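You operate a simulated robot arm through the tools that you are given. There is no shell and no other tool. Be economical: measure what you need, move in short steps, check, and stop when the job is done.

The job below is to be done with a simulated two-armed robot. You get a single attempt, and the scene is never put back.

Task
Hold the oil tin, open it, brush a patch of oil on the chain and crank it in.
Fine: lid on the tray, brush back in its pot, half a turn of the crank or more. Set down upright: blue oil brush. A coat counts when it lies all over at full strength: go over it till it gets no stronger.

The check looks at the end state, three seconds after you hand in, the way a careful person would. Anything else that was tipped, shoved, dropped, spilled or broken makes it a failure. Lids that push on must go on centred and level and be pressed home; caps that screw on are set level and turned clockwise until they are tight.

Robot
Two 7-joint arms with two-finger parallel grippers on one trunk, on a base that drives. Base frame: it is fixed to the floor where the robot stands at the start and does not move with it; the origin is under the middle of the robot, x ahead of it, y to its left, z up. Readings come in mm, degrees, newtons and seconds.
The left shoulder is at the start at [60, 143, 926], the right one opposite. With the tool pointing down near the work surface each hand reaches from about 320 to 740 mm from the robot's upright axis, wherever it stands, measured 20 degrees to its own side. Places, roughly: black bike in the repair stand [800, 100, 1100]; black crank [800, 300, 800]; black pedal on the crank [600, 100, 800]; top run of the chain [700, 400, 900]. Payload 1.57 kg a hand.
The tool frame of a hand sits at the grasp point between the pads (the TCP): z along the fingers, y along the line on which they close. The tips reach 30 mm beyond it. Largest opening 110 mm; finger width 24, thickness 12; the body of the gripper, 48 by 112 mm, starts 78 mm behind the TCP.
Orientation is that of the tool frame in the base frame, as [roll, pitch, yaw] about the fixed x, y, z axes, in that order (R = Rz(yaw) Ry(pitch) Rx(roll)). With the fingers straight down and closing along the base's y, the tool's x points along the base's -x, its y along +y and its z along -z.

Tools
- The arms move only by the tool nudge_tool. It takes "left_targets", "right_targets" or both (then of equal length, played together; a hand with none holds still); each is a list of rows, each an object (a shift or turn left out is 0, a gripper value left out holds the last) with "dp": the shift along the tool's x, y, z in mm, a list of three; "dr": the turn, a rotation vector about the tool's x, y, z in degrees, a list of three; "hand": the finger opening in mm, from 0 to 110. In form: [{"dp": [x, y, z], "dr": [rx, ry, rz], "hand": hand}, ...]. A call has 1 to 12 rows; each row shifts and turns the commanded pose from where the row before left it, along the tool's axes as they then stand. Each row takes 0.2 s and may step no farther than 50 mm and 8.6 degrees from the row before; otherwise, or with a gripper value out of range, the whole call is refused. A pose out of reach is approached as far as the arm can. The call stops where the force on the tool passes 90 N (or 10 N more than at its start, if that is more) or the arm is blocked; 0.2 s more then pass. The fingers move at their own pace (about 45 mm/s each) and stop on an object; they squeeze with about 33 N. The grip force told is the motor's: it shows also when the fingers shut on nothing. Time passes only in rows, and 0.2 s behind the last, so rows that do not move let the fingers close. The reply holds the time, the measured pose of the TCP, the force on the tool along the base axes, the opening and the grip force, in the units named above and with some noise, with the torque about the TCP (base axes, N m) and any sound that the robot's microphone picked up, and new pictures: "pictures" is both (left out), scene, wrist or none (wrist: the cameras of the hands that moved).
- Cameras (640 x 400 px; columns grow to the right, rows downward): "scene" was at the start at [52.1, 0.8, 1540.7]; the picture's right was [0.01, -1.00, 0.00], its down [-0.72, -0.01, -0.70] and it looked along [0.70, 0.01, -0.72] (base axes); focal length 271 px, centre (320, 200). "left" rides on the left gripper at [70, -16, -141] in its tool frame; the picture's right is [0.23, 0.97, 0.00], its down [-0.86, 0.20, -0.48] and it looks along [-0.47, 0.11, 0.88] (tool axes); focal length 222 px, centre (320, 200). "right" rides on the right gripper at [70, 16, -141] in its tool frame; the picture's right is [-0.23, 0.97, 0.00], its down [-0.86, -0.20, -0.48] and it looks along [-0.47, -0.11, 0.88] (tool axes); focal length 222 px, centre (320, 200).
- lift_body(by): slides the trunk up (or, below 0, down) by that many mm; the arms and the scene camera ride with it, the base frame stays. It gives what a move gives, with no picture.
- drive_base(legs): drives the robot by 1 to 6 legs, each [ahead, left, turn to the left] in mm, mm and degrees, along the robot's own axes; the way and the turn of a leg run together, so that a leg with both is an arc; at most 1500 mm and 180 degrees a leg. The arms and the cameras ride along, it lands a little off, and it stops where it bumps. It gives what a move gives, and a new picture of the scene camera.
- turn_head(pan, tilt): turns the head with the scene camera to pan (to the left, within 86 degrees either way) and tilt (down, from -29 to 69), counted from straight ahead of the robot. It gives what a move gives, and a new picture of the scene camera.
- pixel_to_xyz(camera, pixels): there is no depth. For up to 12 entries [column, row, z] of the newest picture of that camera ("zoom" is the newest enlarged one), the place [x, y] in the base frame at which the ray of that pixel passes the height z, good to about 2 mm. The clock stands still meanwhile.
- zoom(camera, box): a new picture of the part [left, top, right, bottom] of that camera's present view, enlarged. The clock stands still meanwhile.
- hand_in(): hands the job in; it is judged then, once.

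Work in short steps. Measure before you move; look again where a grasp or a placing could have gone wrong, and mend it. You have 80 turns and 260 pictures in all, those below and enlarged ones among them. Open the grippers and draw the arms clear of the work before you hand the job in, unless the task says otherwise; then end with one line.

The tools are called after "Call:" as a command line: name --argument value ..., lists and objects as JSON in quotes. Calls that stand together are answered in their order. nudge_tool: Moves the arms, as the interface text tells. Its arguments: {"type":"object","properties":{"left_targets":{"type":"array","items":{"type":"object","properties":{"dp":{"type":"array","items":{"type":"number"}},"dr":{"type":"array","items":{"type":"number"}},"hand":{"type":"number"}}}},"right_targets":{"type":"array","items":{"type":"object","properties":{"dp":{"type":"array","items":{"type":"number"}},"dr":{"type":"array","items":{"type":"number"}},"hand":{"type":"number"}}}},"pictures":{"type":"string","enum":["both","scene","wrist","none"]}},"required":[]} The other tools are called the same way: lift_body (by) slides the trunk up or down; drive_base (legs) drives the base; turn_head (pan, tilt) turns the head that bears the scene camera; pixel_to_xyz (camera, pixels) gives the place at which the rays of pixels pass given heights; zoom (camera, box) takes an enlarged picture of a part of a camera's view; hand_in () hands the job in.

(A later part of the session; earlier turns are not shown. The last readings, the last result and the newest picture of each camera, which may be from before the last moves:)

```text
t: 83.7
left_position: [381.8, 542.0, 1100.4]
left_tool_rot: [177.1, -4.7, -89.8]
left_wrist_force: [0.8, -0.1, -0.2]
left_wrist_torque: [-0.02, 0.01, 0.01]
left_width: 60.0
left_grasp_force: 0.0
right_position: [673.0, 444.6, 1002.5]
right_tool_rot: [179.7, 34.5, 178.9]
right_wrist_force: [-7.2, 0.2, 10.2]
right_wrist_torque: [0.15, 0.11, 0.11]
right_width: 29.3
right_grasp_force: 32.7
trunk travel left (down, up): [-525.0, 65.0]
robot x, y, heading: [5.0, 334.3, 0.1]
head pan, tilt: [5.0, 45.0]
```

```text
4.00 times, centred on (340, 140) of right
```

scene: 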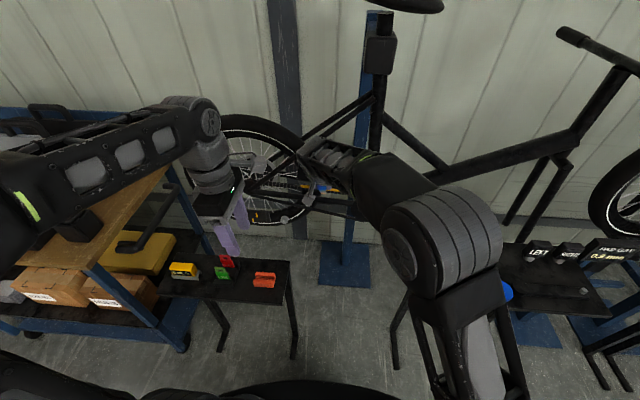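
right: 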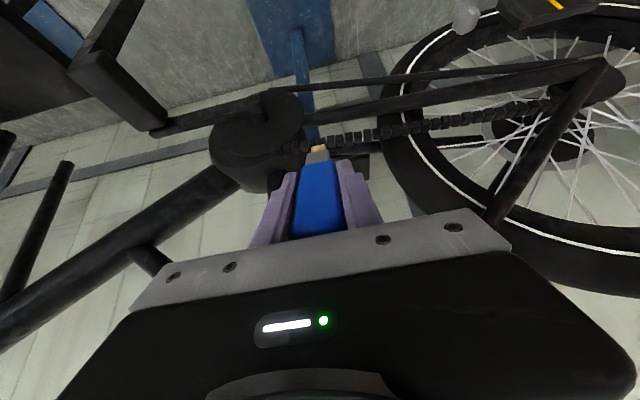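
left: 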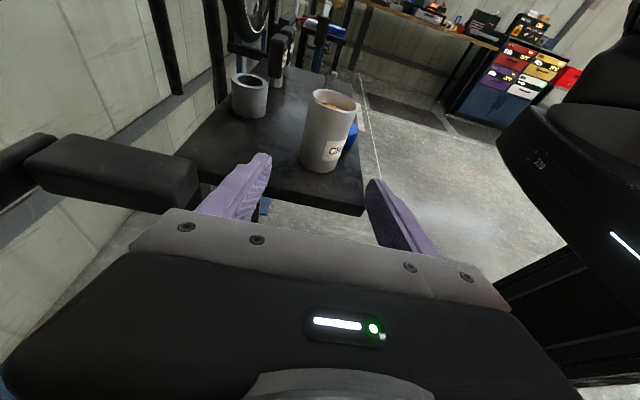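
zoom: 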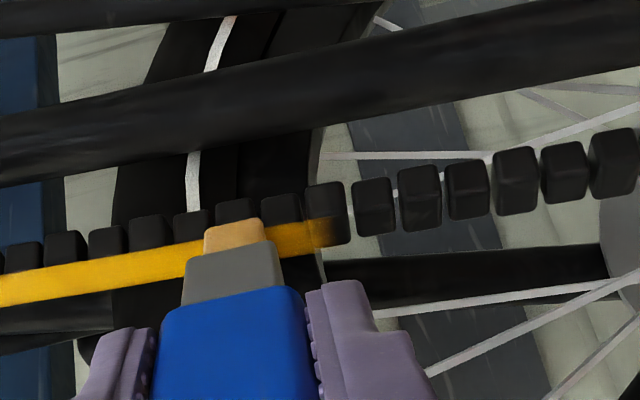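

Contact is good (12 N). I make strokes over the right end up to y≈490 with small cross offsets.

Call:
nudge_tool --right_targets '[{"dp": [-0.5, 12, -0.8]}, {"dp": [-0.5, 12, -0.8]}, {"dp": [-0.5, 12, -0.8]}, {"dp": [-0.5, 12, -0.8]}, {"dp": [-3, 0, 0]}, {"dp": [0.5, -12, 0.8]}, {"dp": [0.5, -12, 0.8]}, {"dp": [0.5, -12, 0.8]}, {"dp": [-0.5, 12, -0.8]}, {"dp": [-0.5, 12, -0.8]}, {"dp": [-0.5, 12, -0.8]}, {}]' --pictures "none"

Call:
nudge_tool --right_targets '[{"dp": [5, 0, 0]}, {"dp": [0.5, -12, 0.8]}, {"dp": [0.5, -12, 0.8]}, {"dp": [0.5, -12, 0.8]}, {"dp": [0.5, -12, 0.8]}, {"dp": [0.5, -12, 0.8]}, {"dp": [0.5, -12, 0.8]}, {"dp": [0.5, -12, 0.8]}, {"dp": [0.5, -12, 0.8]}, {}]' --pictures "none"

Call:
zoom --camera "right" --box '[300, 80, 460, 180]'

```text
t: 86.3
left_position: [384.6, 542.4, 1101.0]
left_tool_rot: [177.0, -4.5, -89.9]
left_wrist_force: [0.6, 0.1, -0.2]
left_wrist_torque: [-0.01, -0.03, 0.04]
left_width: 59.9
left_grasp_force: 0.1
right_position: [675.6, 492.7, 1006.9]
right_tool_rot: [179.8, 34.6, 178.9]
right_wrist_force: [-5.6, -3.0, 6.7]
right_wrist_torque: [-0.16, 0.0, -0.09]
right_width: 29.6
right_grasp_force: 33.0
trunk travel left (down, up): [-525.0, 65.0]
robot x, y, heading: [-2.6, 332.9, -0.0]
head pan, tilt: [5.0, 45.0]
```

```text
t: 88.5
left_position: [383.7, 543.2, 1100.9]
left_tool_rot: [177.0, -4.5, -89.8]
left_wrist_force: [-0.1, -0.9, -0.8]
left_wrist_torque: [-0.03, -0.01, 0.01]
left_width: 60.1
left_grasp_force: 0.1
right_position: [671.8, 398.3, 996.9]
right_tool_rot: [180.0, 34.6, 178.9]
right_wrist_force: [-6.5, 3.0, 10.5]
right_wrist_torque: [0.3, -0.01, 0.2]
right_width: 29.2
right_grasp_force: 32.9
trunk travel left (down, up): [-525.0, 65.0]
robot x, y, heading: [3.3, 335.5, -0.1]
head pan, tilt: [5.0, 45.0]
```

```text
4.00 times, centred on (380, 130) of right
```

zoom: 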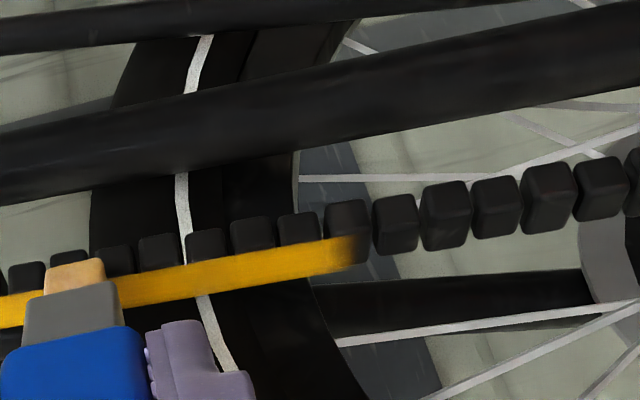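

The brush went past y=490 and the band still ends at col 365, so that is the patch's edge. I make further full passes over the whole band with small cross offsets.

Call:
nudge_tool --right_targets '[{"dp": [0.6, -14, 0.9]}, {"dp": [0.6, -14, 0.9]}, {"dp": [0.6, -14, 0.9]}, {"dp": [0.6, -14, 0.9]}, {"dp": [0.6, -14, 0.9]}, {"dp": [0.6, -14, 0.9]}, {"dp": [-4, 0, 0]}, {"dp": [-0.6, 14, -0.9]}, {"dp": [-0.6, 14, -0.9]}, {"dp": [-0.6, 14, -0.9]}, {"dp": [0.6, -14, 0.9]}, {"dp": [0.6, -14, 0.9]}]' --pictures "none"

Call:
nudge_tool --right_targets '[{"dp": [2, 0, 0]}, {"dp": [-0.6, 14, -0.9]}, {"dp": [-0.6, 14, -0.9]}, {"dp": [-0.6, 14, -0.9]}, {"dp": [-0.6, 14, -0.9]}, {"dp": [-0.6, 14, -0.9]}, {"dp": [-0.6, 14, -0.9]}, {"dp": [-0.6, 14, -0.9]}, {"dp": [-0.6, 14, -0.9]}, {"dp": [-0.6, 14, -0.9]}, {"dp": [-0.6, 14, -0.9]}, {"dp": [-0.6, 14, -0.9]}]' --pictures "none"

Call:
nudge_tool --right_targets '[{"dp": [-0.6, 14, -0.9]}, {"dp": [-2, 0, 0]}, {"dp": [0.6, -14, 0.9]}, {"dp": [0.6, -14, 0.9]}, {"dp": [0.6, -14, 0.9]}, {"dp": [0.6, -14, 0.9]}, {"dp": [0.6, -14, 0.9]}, {"dp": [0.6, -14, 0.9]}, {"dp": [0.6, -14, 0.9]}, {"dp": [0.6, -14, 0.9]}, {"dp": [0.6, -14, 0.9]}, {"dp": [0.6, -14, 0.9]}]' --pictures "none"

Call:
zoom --camera "right" --box '[260, 70, 500, 220]'

```text
t: 91.1
left_position: [383.6, 542.5, 1100.1]
left_tool_rot: [177.0, -4.5, -89.8]
left_wrist_force: [0.6, -0.1, 1.0]
left_wrist_torque: [-0.02, 0.04, 0.01]
left_width: 60.1
left_grasp_force: 0.1
right_position: [672.6, 327.9, 992.5]
right_tool_rot: [179.9, 34.3, 178.8]
right_wrist_force: [0.2, 0.5, -1.0]
right_wrist_torque: [0.0, -0.01, 0.02]
right_width: 29.7
right_grasp_force: 32.7
trunk travel left (down, up): [-525.0, 65.0]
robot x, y, heading: [-0.6, 334.8, 0.2]
head pan, tilt: [5.0, 45.0]
```

```text
t: 93.7
left_position: [382.7, 541.4, 1100.8]
left_tool_rot: [177.0, -4.6, -89.8]
left_wrist_force: [0.3, -0.6, -0.4]
left_wrist_torque: [0.0, 0.03, -0.01]
left_width: 60.0
left_grasp_force: 0.1
right_position: [674.6, 482.8, 1005.5]
right_tool_rot: [179.8, 34.5, 178.9]
right_wrist_force: [-5.1, -1.4, 6.1]
right_wrist_torque: [-0.12, 0.04, -0.09]
right_width: 29.5
right_grasp_force: 32.9
trunk travel left (down, up): [-525.0, 65.0]
robot x, y, heading: [-2.3, 334.1, -0.1]
head pan, tilt: [5.0, 45.0]
```

```text
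t: 96.3
left_position: [383.9, 542.3, 1100.3]
left_tool_rot: [176.9, -4.5, -89.8]
left_wrist_force: [0.2, -0.5, 0.0]
left_wrist_torque: [0.01, 0.0, 0.0]
left_width: 60.0
left_grasp_force: 0.1
right_position: [673.1, 353.2, 993.7]
right_tool_rot: [-180.0, 34.4, 178.9]
right_wrist_force: [-1.8, 1.2, 4.3]
right_wrist_torque: [0.01, -0.05, -0.01]
right_width: 29.4
right_grasp_force: 33.5
trunk travel left (down, up): [-525.0, 65.0]
robot x, y, heading: [-4.6, 333.6, -0.0]
head pan, tilt: [5.0, 45.0]
```

```text
2.67 times, centred on (380, 145) of right
```

zoom: 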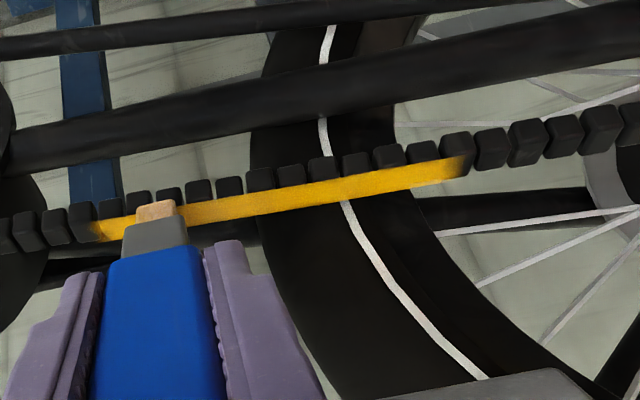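

Force was low near the left end, so I press 3 mm more and go over the left end several times.

Call:
nudge_tool --right_targets '[{"dp": [0, 0, 3]}, {"dp": [0.4, -12, 1.0]}, {"dp": [0.4, -12, 1.0]}, {"dp": [0.4, -12, 1.0]}, {"dp": [0.4, -10, 1.0]}, {"dp": [-3, 0, 0]}, {"dp": [-0.4, 12, -0.9]}, {"dp": [-0.4, 12, -0.9]}, {"dp": [-0.4, 12, -0.9]}, {"dp": [4, 0, 0]}, {"dp": [0.4, -12, 0.9]}, {"dp": [0.4, -12, 0.9]}]' --pictures "none"

Call:
nudge_tool --right_targets '[{"dp": [0.4, -12, 0.9]}, {"dp": [-0.4, 12, -0.9]}, {"dp": [-0.4, 12, -0.9]}, {"dp": [-0.4, 12, -0.9]}, {"dp": [0.4, -12, 0.9]}, {"dp": [0.4, -12, 0.9]}, {"dp": [0.4, -12, 0.9]}, {}]' --pictures "none"

Call:
zoom --camera "right" --box '[320, 100, 448, 180]'

Call:
zoom --camera "right" --box '[400, 70, 528, 150]'

```text
t: 98.9
left_position: [381.1, 543.1, 1101.3]
left_tool_rot: [177.0, -4.5, -89.7]
left_wrist_force: [0.3, -0.1, 0.5]
left_wrist_torque: [-0.02, 0.02, -0.02]
left_width: 60.0
left_grasp_force: 0.1
right_position: [671.9, 323.8, 991.6]
right_tool_rot: [179.8, 34.6, 179.0]
right_wrist_force: [-13.8, 7.6, 20.9]
right_wrist_torque: [0.71, 0.07, 0.46]
right_width: 29.4
right_grasp_force: 33.0
trunk travel left (down, up): [-525.0, 65.0]
robot x, y, heading: [-1.4, 335.9, -0.1]
head pan, tilt: [5.0, 45.0]
```

```text
t: 100.7
left_position: [382.3, 541.8, 1101.4]
left_tool_rot: [177.0, -4.6, -89.9]
left_wrist_force: [0.8, 0.6, 0.4]
left_wrist_torque: [0.0, 0.02, 0.01]
left_width: 59.7
left_grasp_force: 0.0
right_position: [673.2, 310.8, 990.9]
right_tool_rot: [179.9, 34.7, 179.1]
right_wrist_force: [-7.9, 5.6, 14.3]
right_wrist_torque: [0.59, -0.08, 0.36]
right_width: 29.9
right_grasp_force: 32.8
trunk travel left (down, up): [-525.0, 65.0]
robot x, y, heading: [-2.5, 334.0, 0.0]
head pan, tilt: [5.0, 45.0]
```

```text
5.00 times, centred on (384, 140) of right
```

zoom: 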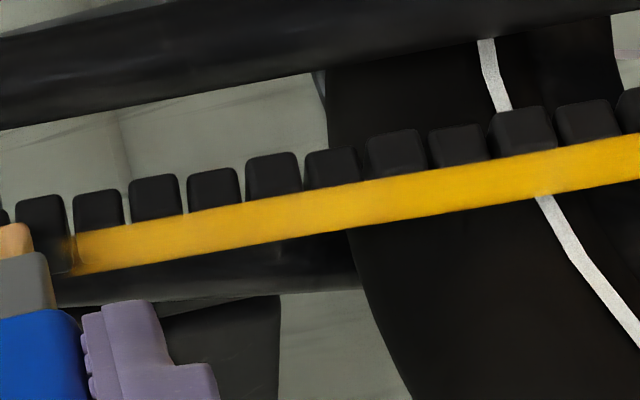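

```text
5.00 times, centred on (464, 110) of right
```

zoom: 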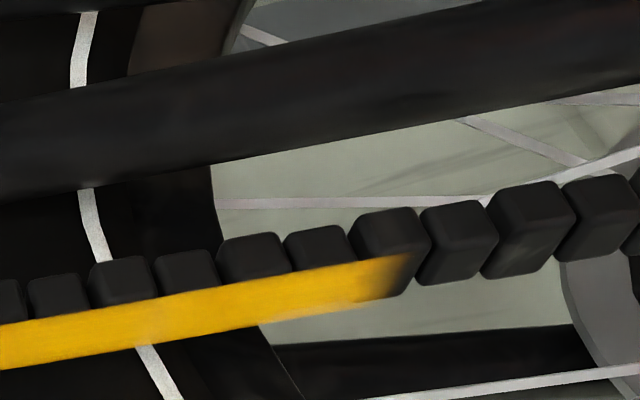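

The left end is sharp and strong. The right end's far edge (around (330,308)) is still faded, so I stroke back there and work it with an offset toward that edge.

Call:
nudge_tool --right_targets '[{"dp": [-0.6, 14, -0.9]}, {"dp": [-0.6, 14, -0.9]}, {"dp": [-0.6, 14, -0.9]}, {"dp": [-0.6, 14, -0.9]}, {"dp": [-0.6, 14, -0.9]}, {"dp": [-0.6, 14, -0.9]}, {"dp": [-0.6, 14, -0.9]}, {"dp": [-0.6, 14, -0.9]}, {"dp": [-0.6, 14, -0.9]}, {"dp": [-0.6, 14, -0.9]}, {"dp": [-0.6, 14, -0.9]}, {}]' --pictures "none"

Call:
nudge_tool --right_targets '[{"dp": [-4, 0, 1]}, {"dp": [-0.5, 12, -0.8]}, {"dp": [-0.5, 12, -0.8]}, {"dp": [0.5, -12, 0.8]}, {"dp": [0.5, -12, 0.8]}, {"dp": [-3, 0, 1]}, {"dp": [-0.5, 12, -0.8]}, {"dp": [-0.5, 12, -0.8]}, {"dp": [0.5, -12, 0.8]}, {"dp": [0.5, -12, 0.8]}, {"dp": [0.5, -12, 0.8]}, {}]' --pictures "none"

Call:
zoom --camera "right" --box '[280, 90, 408, 170]'

```text
t: 103.3
left_position: [381.1, 540.8, 1102.0]
left_tool_rot: [177.2, -4.5, -89.8]
left_wrist_force: [0.2, -0.4, 1.2]
left_wrist_torque: [-0.02, 0.03, -0.04]
left_width: 60.1
left_grasp_force: 0.0
right_position: [675.8, 462.1, 1004.1]
right_tool_rot: [179.6, 34.7, 178.9]
right_wrist_force: [-14.5, -7.0, 22.6]
right_wrist_torque: [-0.36, 0.05, -0.19]
right_width: 29.5
right_grasp_force: 32.4
trunk travel left (down, up): [-525.0, 65.0]
robot x, y, heading: [-2.2, 334.9, -0.0]
head pan, tilt: [5.0, 45.0]
```

```text
t: 105.9
left_position: [383.8, 542.3, 1100.5]
left_tool_rot: [177.1, -4.6, -89.8]
left_wrist_force: [0.1, -0.7, -0.3]
left_wrist_torque: [-0.02, -0.05, 0.02]
left_width: 59.8
left_grasp_force: 0.0
right_position: [683.9, 448.7, 1002.2]
right_tool_rot: [179.9, 34.4, 178.9]
right_wrist_force: [-2.0, 1.7, 5.4]
right_wrist_torque: [0.12, -0.17, 0.05]
right_width: 29.5
right_grasp_force: 33.1
trunk travel left (down, up): [-525.0, 65.0]
robot x, y, heading: [0.0, 337.8, 0.0]
head pan, tilt: [5.0, 45.0]
```

```text
5.00 times, centred on (344, 130) of right
```

zoom: 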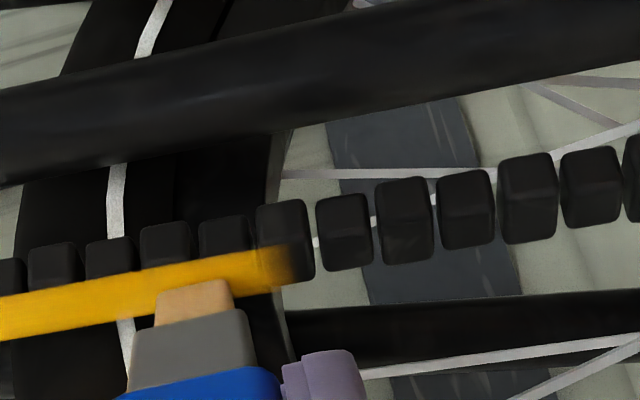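

The right end now looks full. I back the brush off and inspect the whole band.

Call:
nudge_tool --right_targets '[{"dp": [5, 0, -12]}, {"dp": [5, -20, -20]}, {"dp": [10, -20, -20]}, {"dp": [10, 0, -20]}, {}]' --pictures "none"

Call:
zoom --camera "right" --box '[240, 60, 480, 210]'

Call:
zoom --camera "right" --box '[320, 90, 416, 150]'

```text
t: 107.1
left_position: [385.4, 541.6, 1099.9]
left_tool_rot: [177.0, -4.6, -89.9]
left_wrist_force: [-0.2, -0.1, -0.7]
left_wrist_torque: [0.02, 0.01, 0.0]
left_width: 59.9
left_grasp_force: 0.1
right_position: [619.5, 410.7, 1043.6]
right_tool_rot: [179.8, 34.4, 179.0]
right_wrist_force: [0.6, 0.1, -0.3]
right_wrist_torque: [-0.01, 0.05, 0.03]
right_width: 29.6
right_grasp_force: 32.9
trunk travel left (down, up): [-525.0, 65.0]
robot x, y, heading: [2.1, 338.1, 0.1]
head pan, tilt: [5.0, 45.0]
```

```text
2.67 times, centred on (360, 135) of right
```

zoom: 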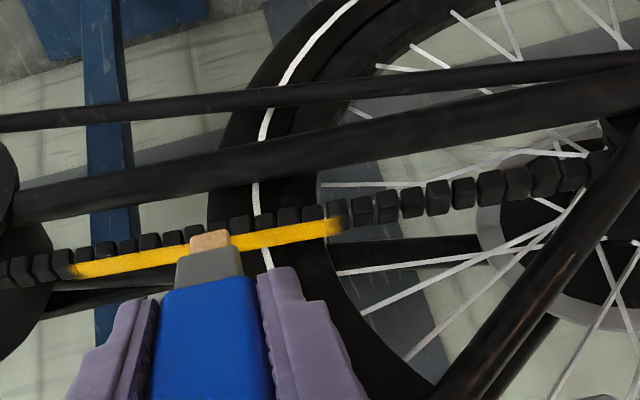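

```text
6.67 times, centred on (368, 120) of right
```

zoom: 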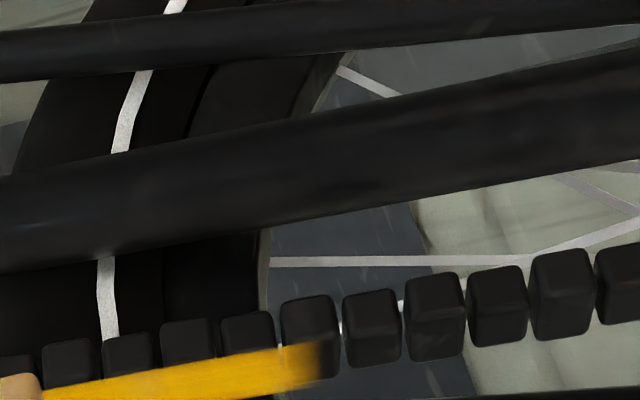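

I check the right end once more with a better-centred zoom.

Call:
zoom --camera "right" --box '[310, 125, 390, 175]'

Call:
zoom --camera "right" --box '[255, 130, 335, 180]'

```text
8.00 times, centred on (350, 150) of right
```

zoom: 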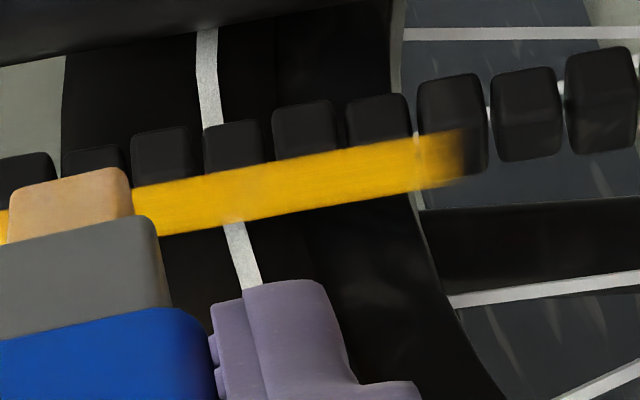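

```text
8.00 times, centred on (295, 155) of right
```

zoom: 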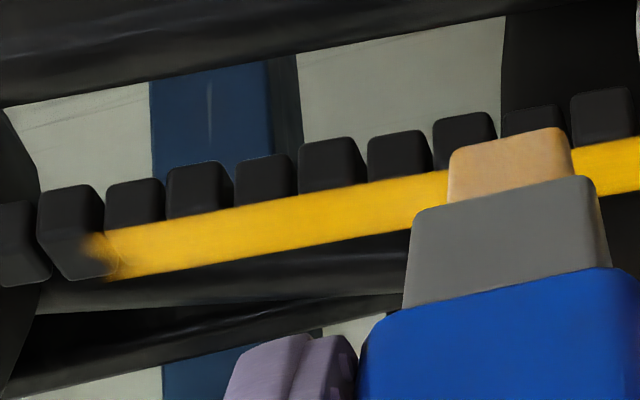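

The coat is full strength across the whole patch. I withdraw the brush, bring it vertical, and drive back toward the tray.

Call:
nudge_tool --right_targets '[{"dp": [21, 0, -29.4]}, {"dp": [21, 0, -29.4]}, {"dp": [21, 0, -29.4]}, {"dp": [21, 0, -29.4]}, {"dr": [0, 8.5, 0]}, {"dr": [0, 8.5, 0]}, {"dr": [0, 8.5, 0]}, {"dr": [0, 8.5, 0]}, {"dr": [0, 0.4, -1]}, {}]' --pictures "none"

Call:
drive_base --legs '[[0, -337, 0]]'

Call:
turn_head --pan 0 --tilt 46

Call:
zoom --camera "right" --box '[200, 60, 440, 210]'

```text
t: 109.3
left_position: [384.4, 541.5, 1100.4]
left_tool_rot: [176.9, -4.6, -89.8]
left_wrist_force: [-0.8, 0.4, -0.1]
left_wrist_torque: [0.0, -0.02, 0.0]
left_width: 60.0
left_grasp_force: 0.1
right_position: [482.5, 413.8, 1093.5]
right_tool_rot: [180.0, 3.2, 179.0]
right_wrist_force: [0.0, 0.2, -0.1]
right_wrist_torque: [0.0, 0.02, -0.01]
right_width: 29.1
right_grasp_force: 33.2
right hand out of reach, approached as far as the arm can: row 9
trunk travel left (down, up): [-525.0, 65.0]
robot x, y, heading: [-2.3, 336.2, 0.0]
head pan, tilt: [5.0, 45.0]
```

```text
t: 111.5
left_position: [384.5, 200.3, 1100.4]
left_tool_rot: [176.9, -4.6, -89.5]
left_wrist_force: [-0.4, 0.4, 0.1]
left_wrist_torque: [0.01, 0.0, 0.01]
left_width: 59.9
left_grasp_force: 0.1
right_position: [481.9, 74.0, 1092.7]
right_tool_rot: [179.9, 3.3, 179.3]
right_wrist_force: [0.4, -0.8, -1.0]
right_wrist_torque: [0.03, 0.02, 0.0]
right_width: 29.4
right_grasp_force: 33.7
trunk travel left (down, up): [-525.0, 65.0]
robot x, y, heading: [1.3, -6.0, 0.4]
head pan, tilt: [5.0, 45.0]
```

scene: 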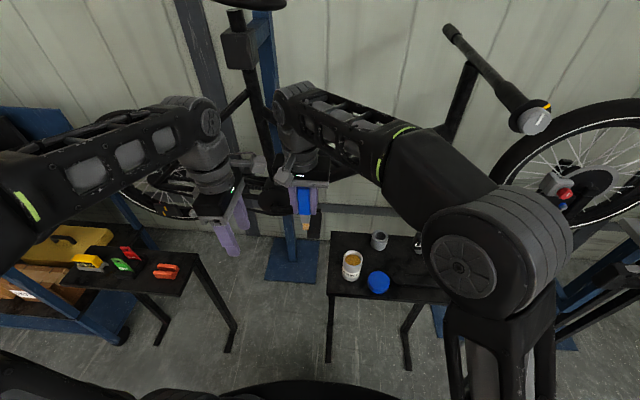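

```text
t: 112.2
left_position: [384.5, 202.0, 1100.0]
left_tool_rot: [177.0, -4.6, -89.4]
left_wrist_force: [0.0, -0.1, -0.4]
left_wrist_torque: [-0.02, 0.01, 0.01]
left_width: 60.1
left_grasp_force: 0.1
right_position: [481.9, 74.0, 1092.9]
right_tool_rot: [179.9, 3.3, 179.3]
right_wrist_force: [-0.4, 1.1, -1.7]
right_wrist_torque: [0.0, 0.0, 0.01]
right_width: 29.6
right_grasp_force: 33.0
trunk travel left (down, up): [-525.0, 65.0]
robot x, y, heading: [0.3, -8.7, 0.5]
head pan, tilt: [0.0, 46.0]
```

scene: 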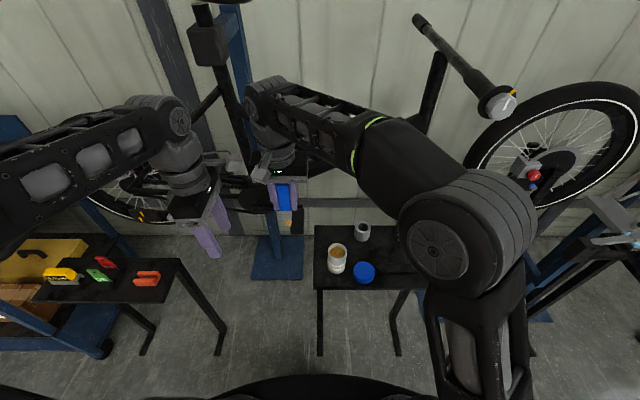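

```text
2.67 times, centred on (320, 135) of right
```

zoom: 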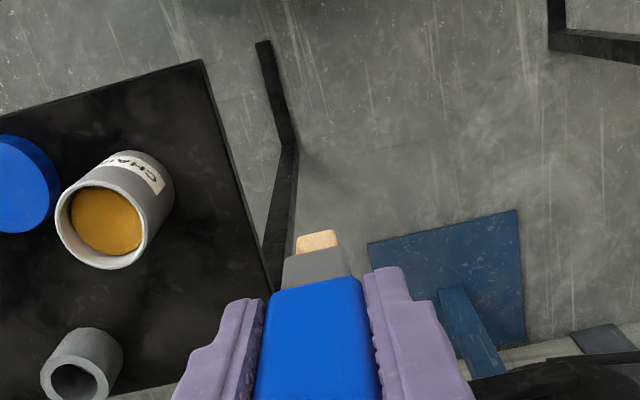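

The brush sits straight in the grip. I correct the small tilt and move over the pot.

Call:
nudge_tool --right_targets '[{"dp": [-19.7, -36.4, 0]}, {"dp": [-19.7, -36.4, 0], "dr": [0, 3.3, -0.7]}, {"dp": [-19.7, -36.4, 0]}, {"dp": [-19.7, -36.4, 0]}, {"dp": [-19.7, -36.4, 0]}, {"dp": [-19.7, -36.4, 0]}, {"dp": [0, 0, 35]}, {}]'

Call:
zoom --camera "scene" --box '[310, 180, 438, 260]'

Call:
zoom --camera "right" --box '[260, 80, 388, 160]'

```text
t: 114.0
left_position: [384.2, 202.3, 1099.5]
left_tool_rot: [176.8, -4.6, -89.5]
left_wrist_force: [-0.4, 0.0, -0.5]
left_wrist_torque: [0.02, 0.04, -0.01]
left_width: 60.0
left_grasp_force: 0.1
right_position: [506.8, 28.6, 1059.8]
right_tool_rot: [179.9, -0.1, 179.8]
right_wrist_force: [-0.7, 0.1, 0.3]
right_wrist_torque: [-0.03, 0.02, 0.01]
right_width: 29.6
right_grasp_force: 33.4
right hand out of reach, approached as far as the arm can: row 2, 3, 4, 5, 6
trunk travel left (down, up): [-525.0, 65.0]
robot x, y, heading: [2.7, -8.8, 0.1]
head pan, tilt: [0.0, 46.0]
```

scene: 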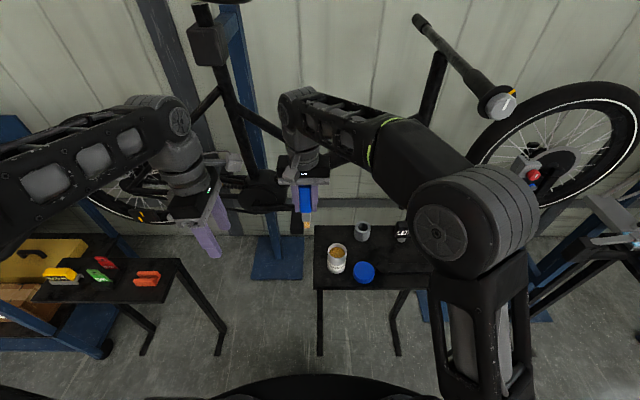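
right: 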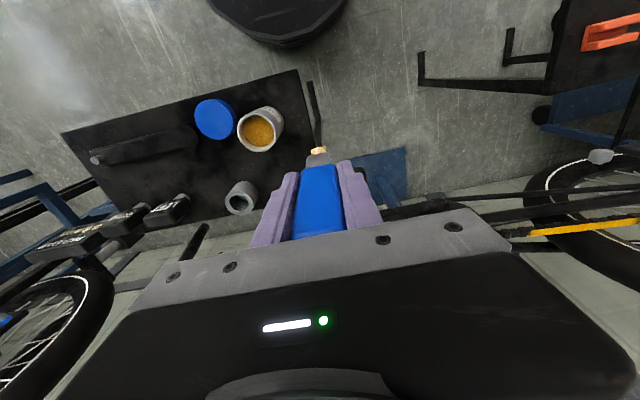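

```text
5.00 times, centred on (374, 220) of scene
```

zoom: 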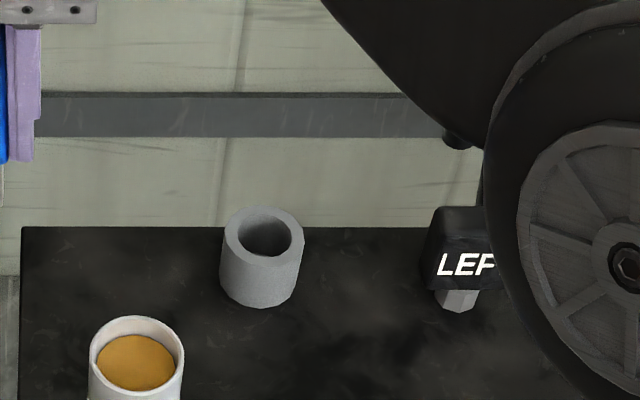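

```text
5.00 times, centred on (324, 120) of right
```

zoom: 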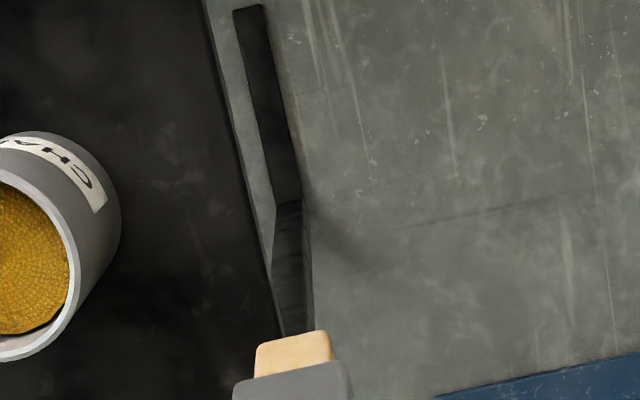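

The reach limit came from an arm posture at z≈1093. I try again from here at z≈1058.

Call:
nudge_tool --right_targets '[{"dp": [0, -35, 0]}, {"dp": [0, -35, 0]}, {"dp": [-15, -35, 0]}, {"dp": [-30, -35, 0]}, {"dp": [-30, -33, 0]}, {"dp": [-18, 0, 0]}, {}]'

Call:
zoom --camera "scene" --box '[310, 180, 438, 260]'

Call:
zoom --camera "right" --box '[260, 80, 388, 160]'

```text
t: 115.6
left_position: [383.9, 201.0, 1100.2]
left_tool_rot: [176.9, -4.6, -89.4]
left_wrist_force: [0.3, 0.1, 0.1]
left_wrist_torque: [-0.02, 0.03, 0.0]
left_width: 59.9
left_grasp_force: 0.0
right_position: [590.3, -141.9, 1056.2]
right_tool_rot: [179.9, 0.1, 180.0]
right_wrist_force: [0.4, 0.5, -0.6]
right_wrist_torque: [-0.01, 0.0, 0.02]
right_width: 29.5
right_grasp_force: 32.9
right hand out of reach, approached as far as the arm can: row 6
trunk travel left (down, up): [-525.0, 65.0]
robot x, y, heading: [-1.8, -8.8, 0.2]
head pan, tilt: [0.0, 46.0]
```

scene: 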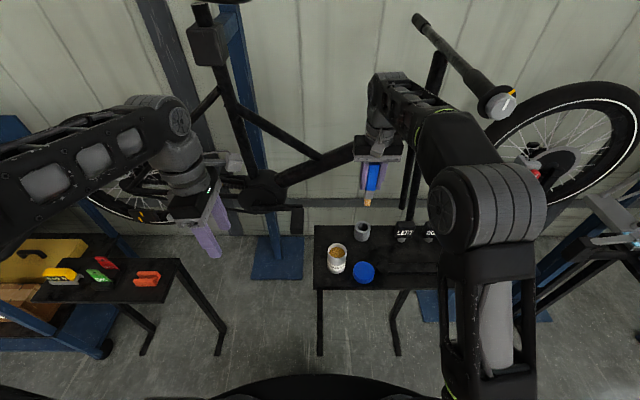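
right: 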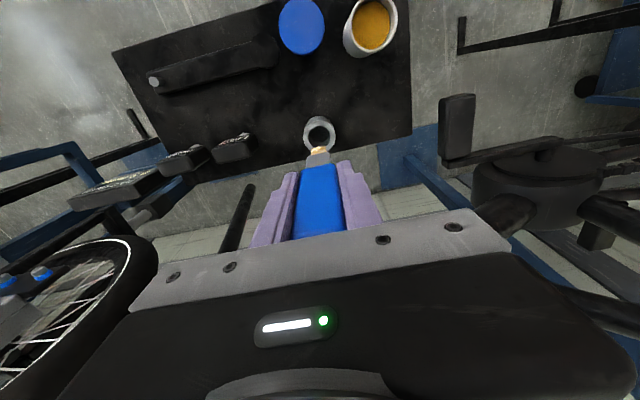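

```text
5.00 times, centred on (374, 220) of scene
```

zoom: 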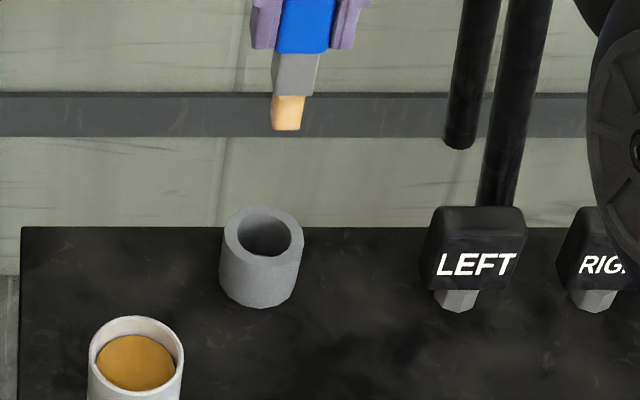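

```text
5.00 times, centred on (324, 120) of right
```

zoom: 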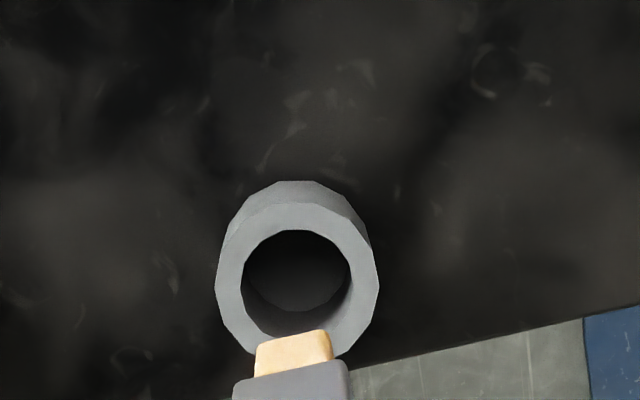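

I lower to z≈996 first, then correct to (600,-144) and check the alignment over the pot.

Call:
nudge_tool --right_targets '[{"dp": [0, 0, 30]}, {"dp": [0, 0, 30]}, {"dp": [-9.5, -2, 0]}, {}]'

Call:
zoom --camera "scene" --box '[322, 190, 402, 240]'

Call:
zoom --camera "right" --box '[280, 90, 376, 170]'

```text
t: 116.6
left_position: [382.8, 201.3, 1101.2]
left_tool_rot: [176.9, -4.6, -89.4]
left_wrist_force: [0.4, 0.0, 0.3]
left_wrist_torque: [0.04, 0.0, 0.01]
left_width: 60.1
left_grasp_force: 0.0
right_position: [600.5, -146.3, 996.9]
right_tool_rot: [179.9, 0.0, 179.9]
right_wrist_force: [0.0, 0.6, -0.6]
right_wrist_torque: [-0.02, -0.01, 0.03]
right_width: 29.5
right_grasp_force: 33.2
trunk travel left (down, up): [-525.0, 65.0]
robot x, y, heading: [0.5, -6.6, 0.1]
head pan, tilt: [0.0, 46.0]
```

scene: 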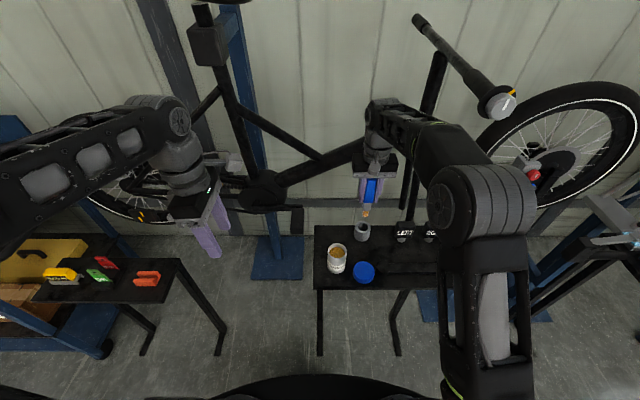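
right: 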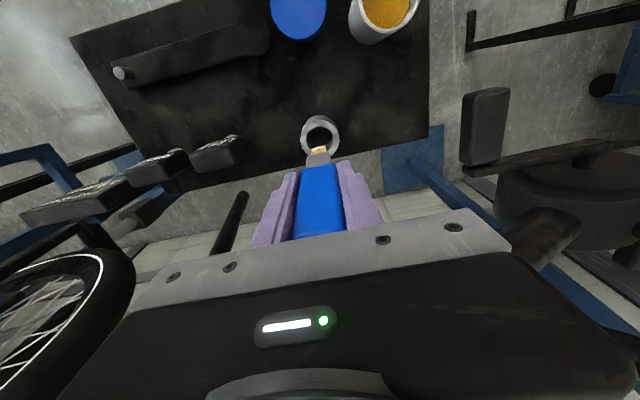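

```text
8.00 times, centred on (362, 215) of scene
```

zoom: 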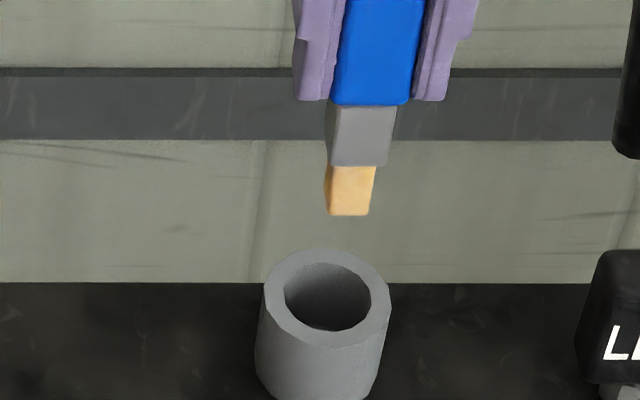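

```text
5.00 times, centred on (328, 130) of right
```

zoom: 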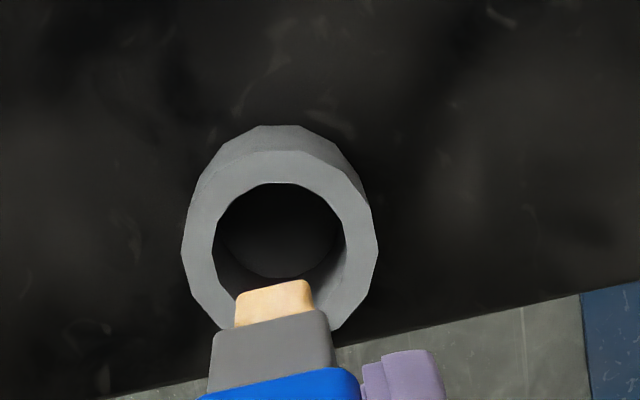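

The brush is about 2 mm off toward −y. I correct and descend until just inside the rim.

Call:
nudge_tool --right_targets '[{"dp": [0, 2.5, 20]}, {"dp": [0, 0, 15]}, {}]' --pictures "none"

Call:
zoom --camera "scene" --box '[322, 190, 402, 240]'

Call:
zoom --camera "right" --box '[280, 90, 376, 170]'

```text
t: 117.4
left_position: [383.4, 201.0, 1099.6]
left_tool_rot: [176.9, -4.6, -89.5]
left_wrist_force: [0.7, -0.3, 0.8]
left_wrist_torque: [0.03, 0.01, -0.01]
left_width: 60.2
left_grasp_force: 0.0
right_position: [600.6, -144.8, 962.6]
right_tool_rot: [179.9, 0.0, 179.9]
right_wrist_force: [0.3, -0.1, -0.7]
right_wrist_torque: [0.0, -0.01, 0.0]
right_width: 29.4
right_grasp_force: 33.0
trunk travel left (down, up): [-525.0, 65.0]
robot x, y, heading: [-0.7, -6.9, 0.0]
head pan, tilt: [0.0, 46.0]
```

```text
8.00 times, centred on (362, 215) of scene
```

zoom: 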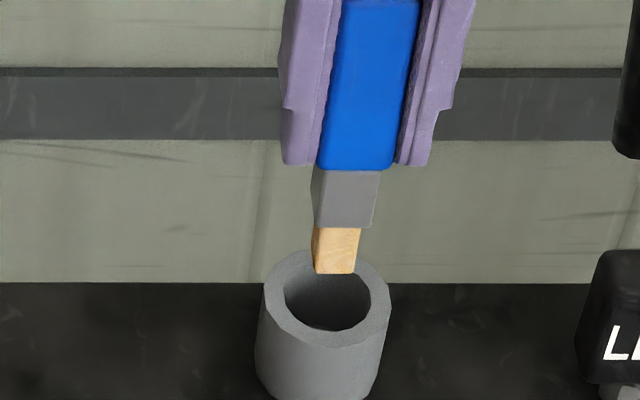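

```text
5.00 times, centred on (328, 130) of right
```

zoom: 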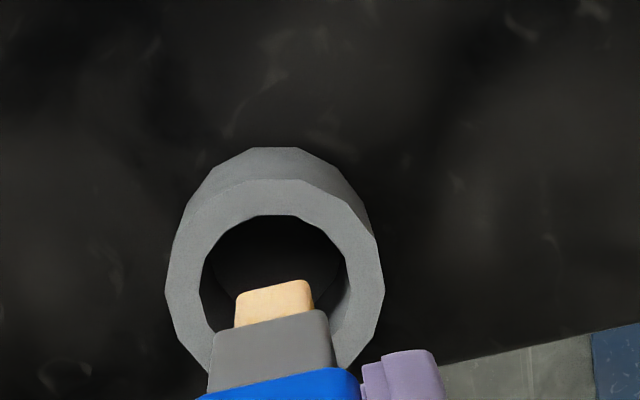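

Aligned in the right view (tip col 273, mouth centre 274). I descend gently to z≈920.

Call:
nudge_tool --right_targets '[{"dp": [0, 0, 8]}, {"dp": [0, 0, 8]}, {"dp": [0, 0, 8]}, {}]' --pictures "none"

Call:
nudge_tool --right_targets '[{"dp": [0, 0, 7]}, {"dp": [0, 0, 7]}, {"dp": [0, 0, 3]}, {}]' --pictures "none"

Call:
zoom --camera "scene" --box '[322, 190, 402, 240]'

```text
t: 118.4
left_position: [383.4, 201.9, 1100.7]
left_tool_rot: [176.9, -4.6, -89.5]
left_wrist_force: [-0.6, -0.8, 0.6]
left_wrist_torque: [-0.04, 0.04, -0.01]
left_width: 60.2
left_grasp_force: 0.1
right_position: [599.6, -144.6, 937.7]
right_tool_rot: [179.9, 0.0, 180.0]
right_wrist_force: [0.3, -0.2, -0.4]
right_wrist_torque: [0.01, 0.01, -0.02]
right_width: 29.6
right_grasp_force: 32.7
trunk travel left (down, up): [-525.0, 65.0]
robot x, y, heading: [-1.2, -5.5, 0.7]
head pan, tilt: [0.0, 46.0]
```

```text
t: 119.4
left_position: [383.8, 201.2, 1100.9]
left_tool_rot: [177.0, -4.5, -89.5]
left_wrist_force: [-0.2, 0.5, 0.0]
left_wrist_torque: [-0.01, 0.0, -0.03]
left_width: 60.2
left_grasp_force: 0.1
right_position: [599.7, -144.0, 921.5]
right_tool_rot: [179.9, 0.0, -179.9]
right_wrist_force: [-0.2, 0.0, -0.2]
right_wrist_torque: [0.0, 0.0, 0.01]
right_width: 29.7
right_grasp_force: 33.0
trunk travel left (down, up): [-525.0, 65.0]
robot x, y, heading: [1.6, -8.0, 0.3]
head pan, tilt: [0.0, 46.0]
```

```text
8.00 times, centred on (362, 215) of scene
5 turns are left
```

zoom: 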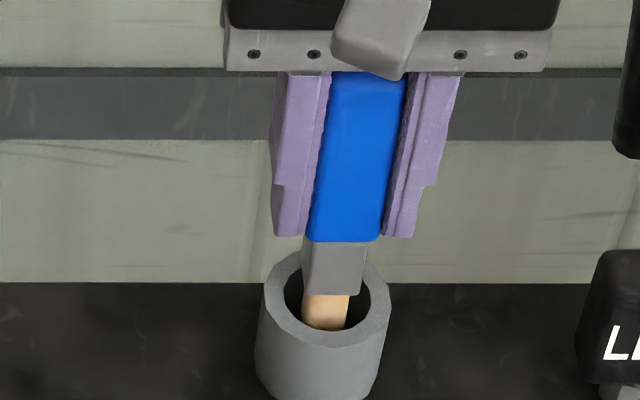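

The brush slid up about 20 mm in the grip, so I insert it the rest of the way, release, and retract the right hand. Then I raise the trunk, square the left hand, and bring it above the pedal for a look.

Call:
nudge_tool --right_targets '[{"dp": [0, 0, 6]}, {"dp": [0, 0, 6]}, {"dp": [0, 0, 4]}, {"dp": [0, 0, 4]}, {}]' --pictures "none"

Call:
nudge_tool --right_targets '[{"hand": 40}, {"hand": 64}, {"hand": 64}, {}, {"dp": [0, 0, -25]}, {"dp": [0, 0, -45]}, {"dp": [0, 0, -45]}, {"dp": [20, 0, -25]}, {"dp": [40, -15, 0]}, {"dp": [40, -25, 0]}, {"dp": [40, -25, 0]}, {}]' --pictures "none"

Call:
lift_body --by 60

Call:
nudge_tool --left_targets '[{"dr": [3, -4.6, 0], "hand": 100}, {"dr": [0, 0, 8.5]}, {"dr": [0, 0, 8.5]}, {"dr": [0, 0, 8.5]}, {"dr": [0, 0, 8.5]}, {"dr": [0, 0, 8.5]}, {"dr": [0, 0, 8.5]}, {"dr": [0, 0, 8.5]}, {"dr": [0, 0, 8.5]}, {"dr": [0, 0, 8.5]}, {"dr": [0, 0, 8.5]}, {"dr": [0, 0, 5]}]' --pictures "none"

Call:
nudge_tool --left_targets '[{"dp": [0, -17.3, 45]}, {"dp": [-25, -17.3, 35]}, {"dp": [-35, -17.3, 25]}, {"dp": [-38, -17.3, 20]}, {"dp": [-38, -17.3, 20]}, {"dp": [-40, -17.3, 18]}, {"dp": [-40, -17.3, 17]}, {}]'

Call:
zoom --camera "scene" --box '[220, 140, 420, 265]'

Call:
pixel_to_xyz --camera "left" --pixels '[[320, 100, 830], [320, 150, 830], [320, 180, 830], [280, 150, 830], [360, 150, 830], [240, 150, 830], [400, 150, 830], [320, 120, 830]]'

```text
t: 120.6
left_position: [384.8, 201.5, 1100.5]
left_tool_rot: [176.9, -4.6, -89.5]
left_wrist_force: [0.0, -0.1, 0.0]
left_wrist_torque: [-0.01, 0.0, 0.02]
left_width: 60.3
left_grasp_force: 0.1
right_position: [599.8, -144.1, 901.0]
right_tool_rot: [179.9, -0.1, -180.0]
right_wrist_force: [-0.6, 0.1, -1.0]
right_wrist_torque: [0.03, 0.01, -0.03]
right_width: 29.6
right_grasp_force: 32.9
trunk travel left (down, up): [-525.0, 65.0]
robot x, y, heading: [-1.4, -6.2, 0.2]
head pan, tilt: [0.0, 46.0]
```

```text
t: 123.2
left_position: [384.0, 201.6, 1100.3]
left_tool_rot: [176.9, -4.6, -89.5]
left_wrist_force: [-0.4, 0.2, 0.1]
left_wrist_torque: [-0.03, 0.03, -0.05]
left_width: 60.1
left_grasp_force: 0.0
right_position: [461.0, -209.2, 1040.7]
right_tool_rot: [179.9, -0.1, 180.0]
right_wrist_force: [-0.4, 0.3, -0.6]
right_wrist_torque: [-0.04, -0.03, 0.0]
right_width: 64.0
right_grasp_force: 0.0
trunk travel left (down, up): [-525.0, 65.0]
robot x, y, heading: [-0.8, -5.7, 0.4]
head pan, tilt: [0.0, 46.0]
```

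```text
t: 124.2
left_position: [383.5, 201.1, 1159.3]
left_tool_rot: [176.8, -4.6, -89.6]
left_wrist_force: [-0.6, -0.2, 0.4]
left_wrist_torque: [-0.01, -0.02, -0.01]
left_width: 60.2
left_grasp_force: 0.1
right_position: [461.0, -210.2, 1100.9]
right_tool_rot: [179.9, 0.1, 180.0]
right_wrist_force: [0.0, -0.1, 0.1]
right_wrist_torque: [0.0, 0.0, 0.04]
right_width: 64.0
right_grasp_force: 0.1
trunk travel left (down, up): [-585.0, 5.0]
robot x, y, heading: [3.0, -6.4, 0.2]
head pan, tilt: [0.0, 46.0]
```

```text
t: 126.8
left_position: [383.4, 202.4, 1159.8]
left_tool_rot: [180.0, -0.1, -180.0]
left_wrist_force: [0.0, 0.9, -0.2]
left_wrist_torque: [0.03, -0.01, 0.03]
left_width: 100.2
left_grasp_force: 0.0
right_position: [459.8, -210.0, 1101.3]
right_tool_rot: [179.9, 0.0, 179.9]
right_wrist_force: [0.0, 1.3, 0.8]
right_wrist_torque: [0.02, -0.01, 0.01]
right_width: 64.1
right_grasp_force: 0.1
trunk travel left (down, up): [-585.0, 5.0]
robot x, y, heading: [-1.6, -6.0, 0.1]
head pan, tilt: [0.0, 46.0]
```

```text
t: 128.6
left_position: [599.0, 84.1, 980.0]
left_tool_rot: [180.0, 0.0, -179.6]
left_wrist_force: [-0.5, -0.7, -0.1]
left_wrist_torque: [-0.03, -0.01, -0.04]
left_width: 99.9
left_grasp_force: 0.0
right_position: [459.7, -208.7, 1100.7]
right_tool_rot: [179.9, 0.0, -180.0]
right_wrist_force: [0.2, 0.3, -0.5]
right_wrist_torque: [0.0, -0.02, -0.01]
right_width: 63.9
right_grasp_force: 0.0
trunk travel left (down, up): [-585.0, 5.0]
robot x, y, heading: [2.3, -6.5, 0.1]
head pan, tilt: [0.0, 46.0]
```

scene: 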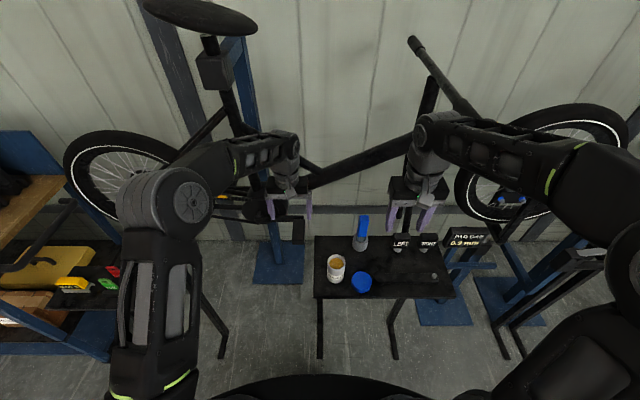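
left: 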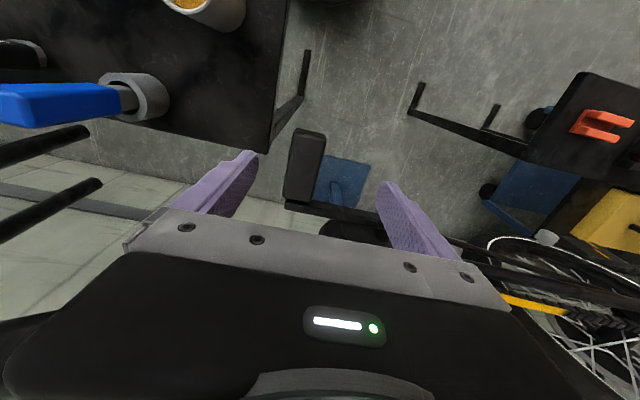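

```text
3.20 times, centred on (320, 202) of scene
```

zoom: 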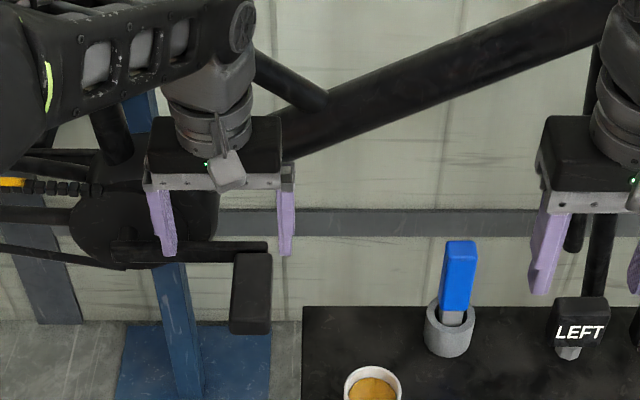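

```text
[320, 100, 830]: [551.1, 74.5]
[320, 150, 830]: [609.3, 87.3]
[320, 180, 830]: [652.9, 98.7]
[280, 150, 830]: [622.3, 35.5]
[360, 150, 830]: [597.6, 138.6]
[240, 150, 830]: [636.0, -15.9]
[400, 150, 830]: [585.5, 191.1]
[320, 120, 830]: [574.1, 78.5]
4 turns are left
```

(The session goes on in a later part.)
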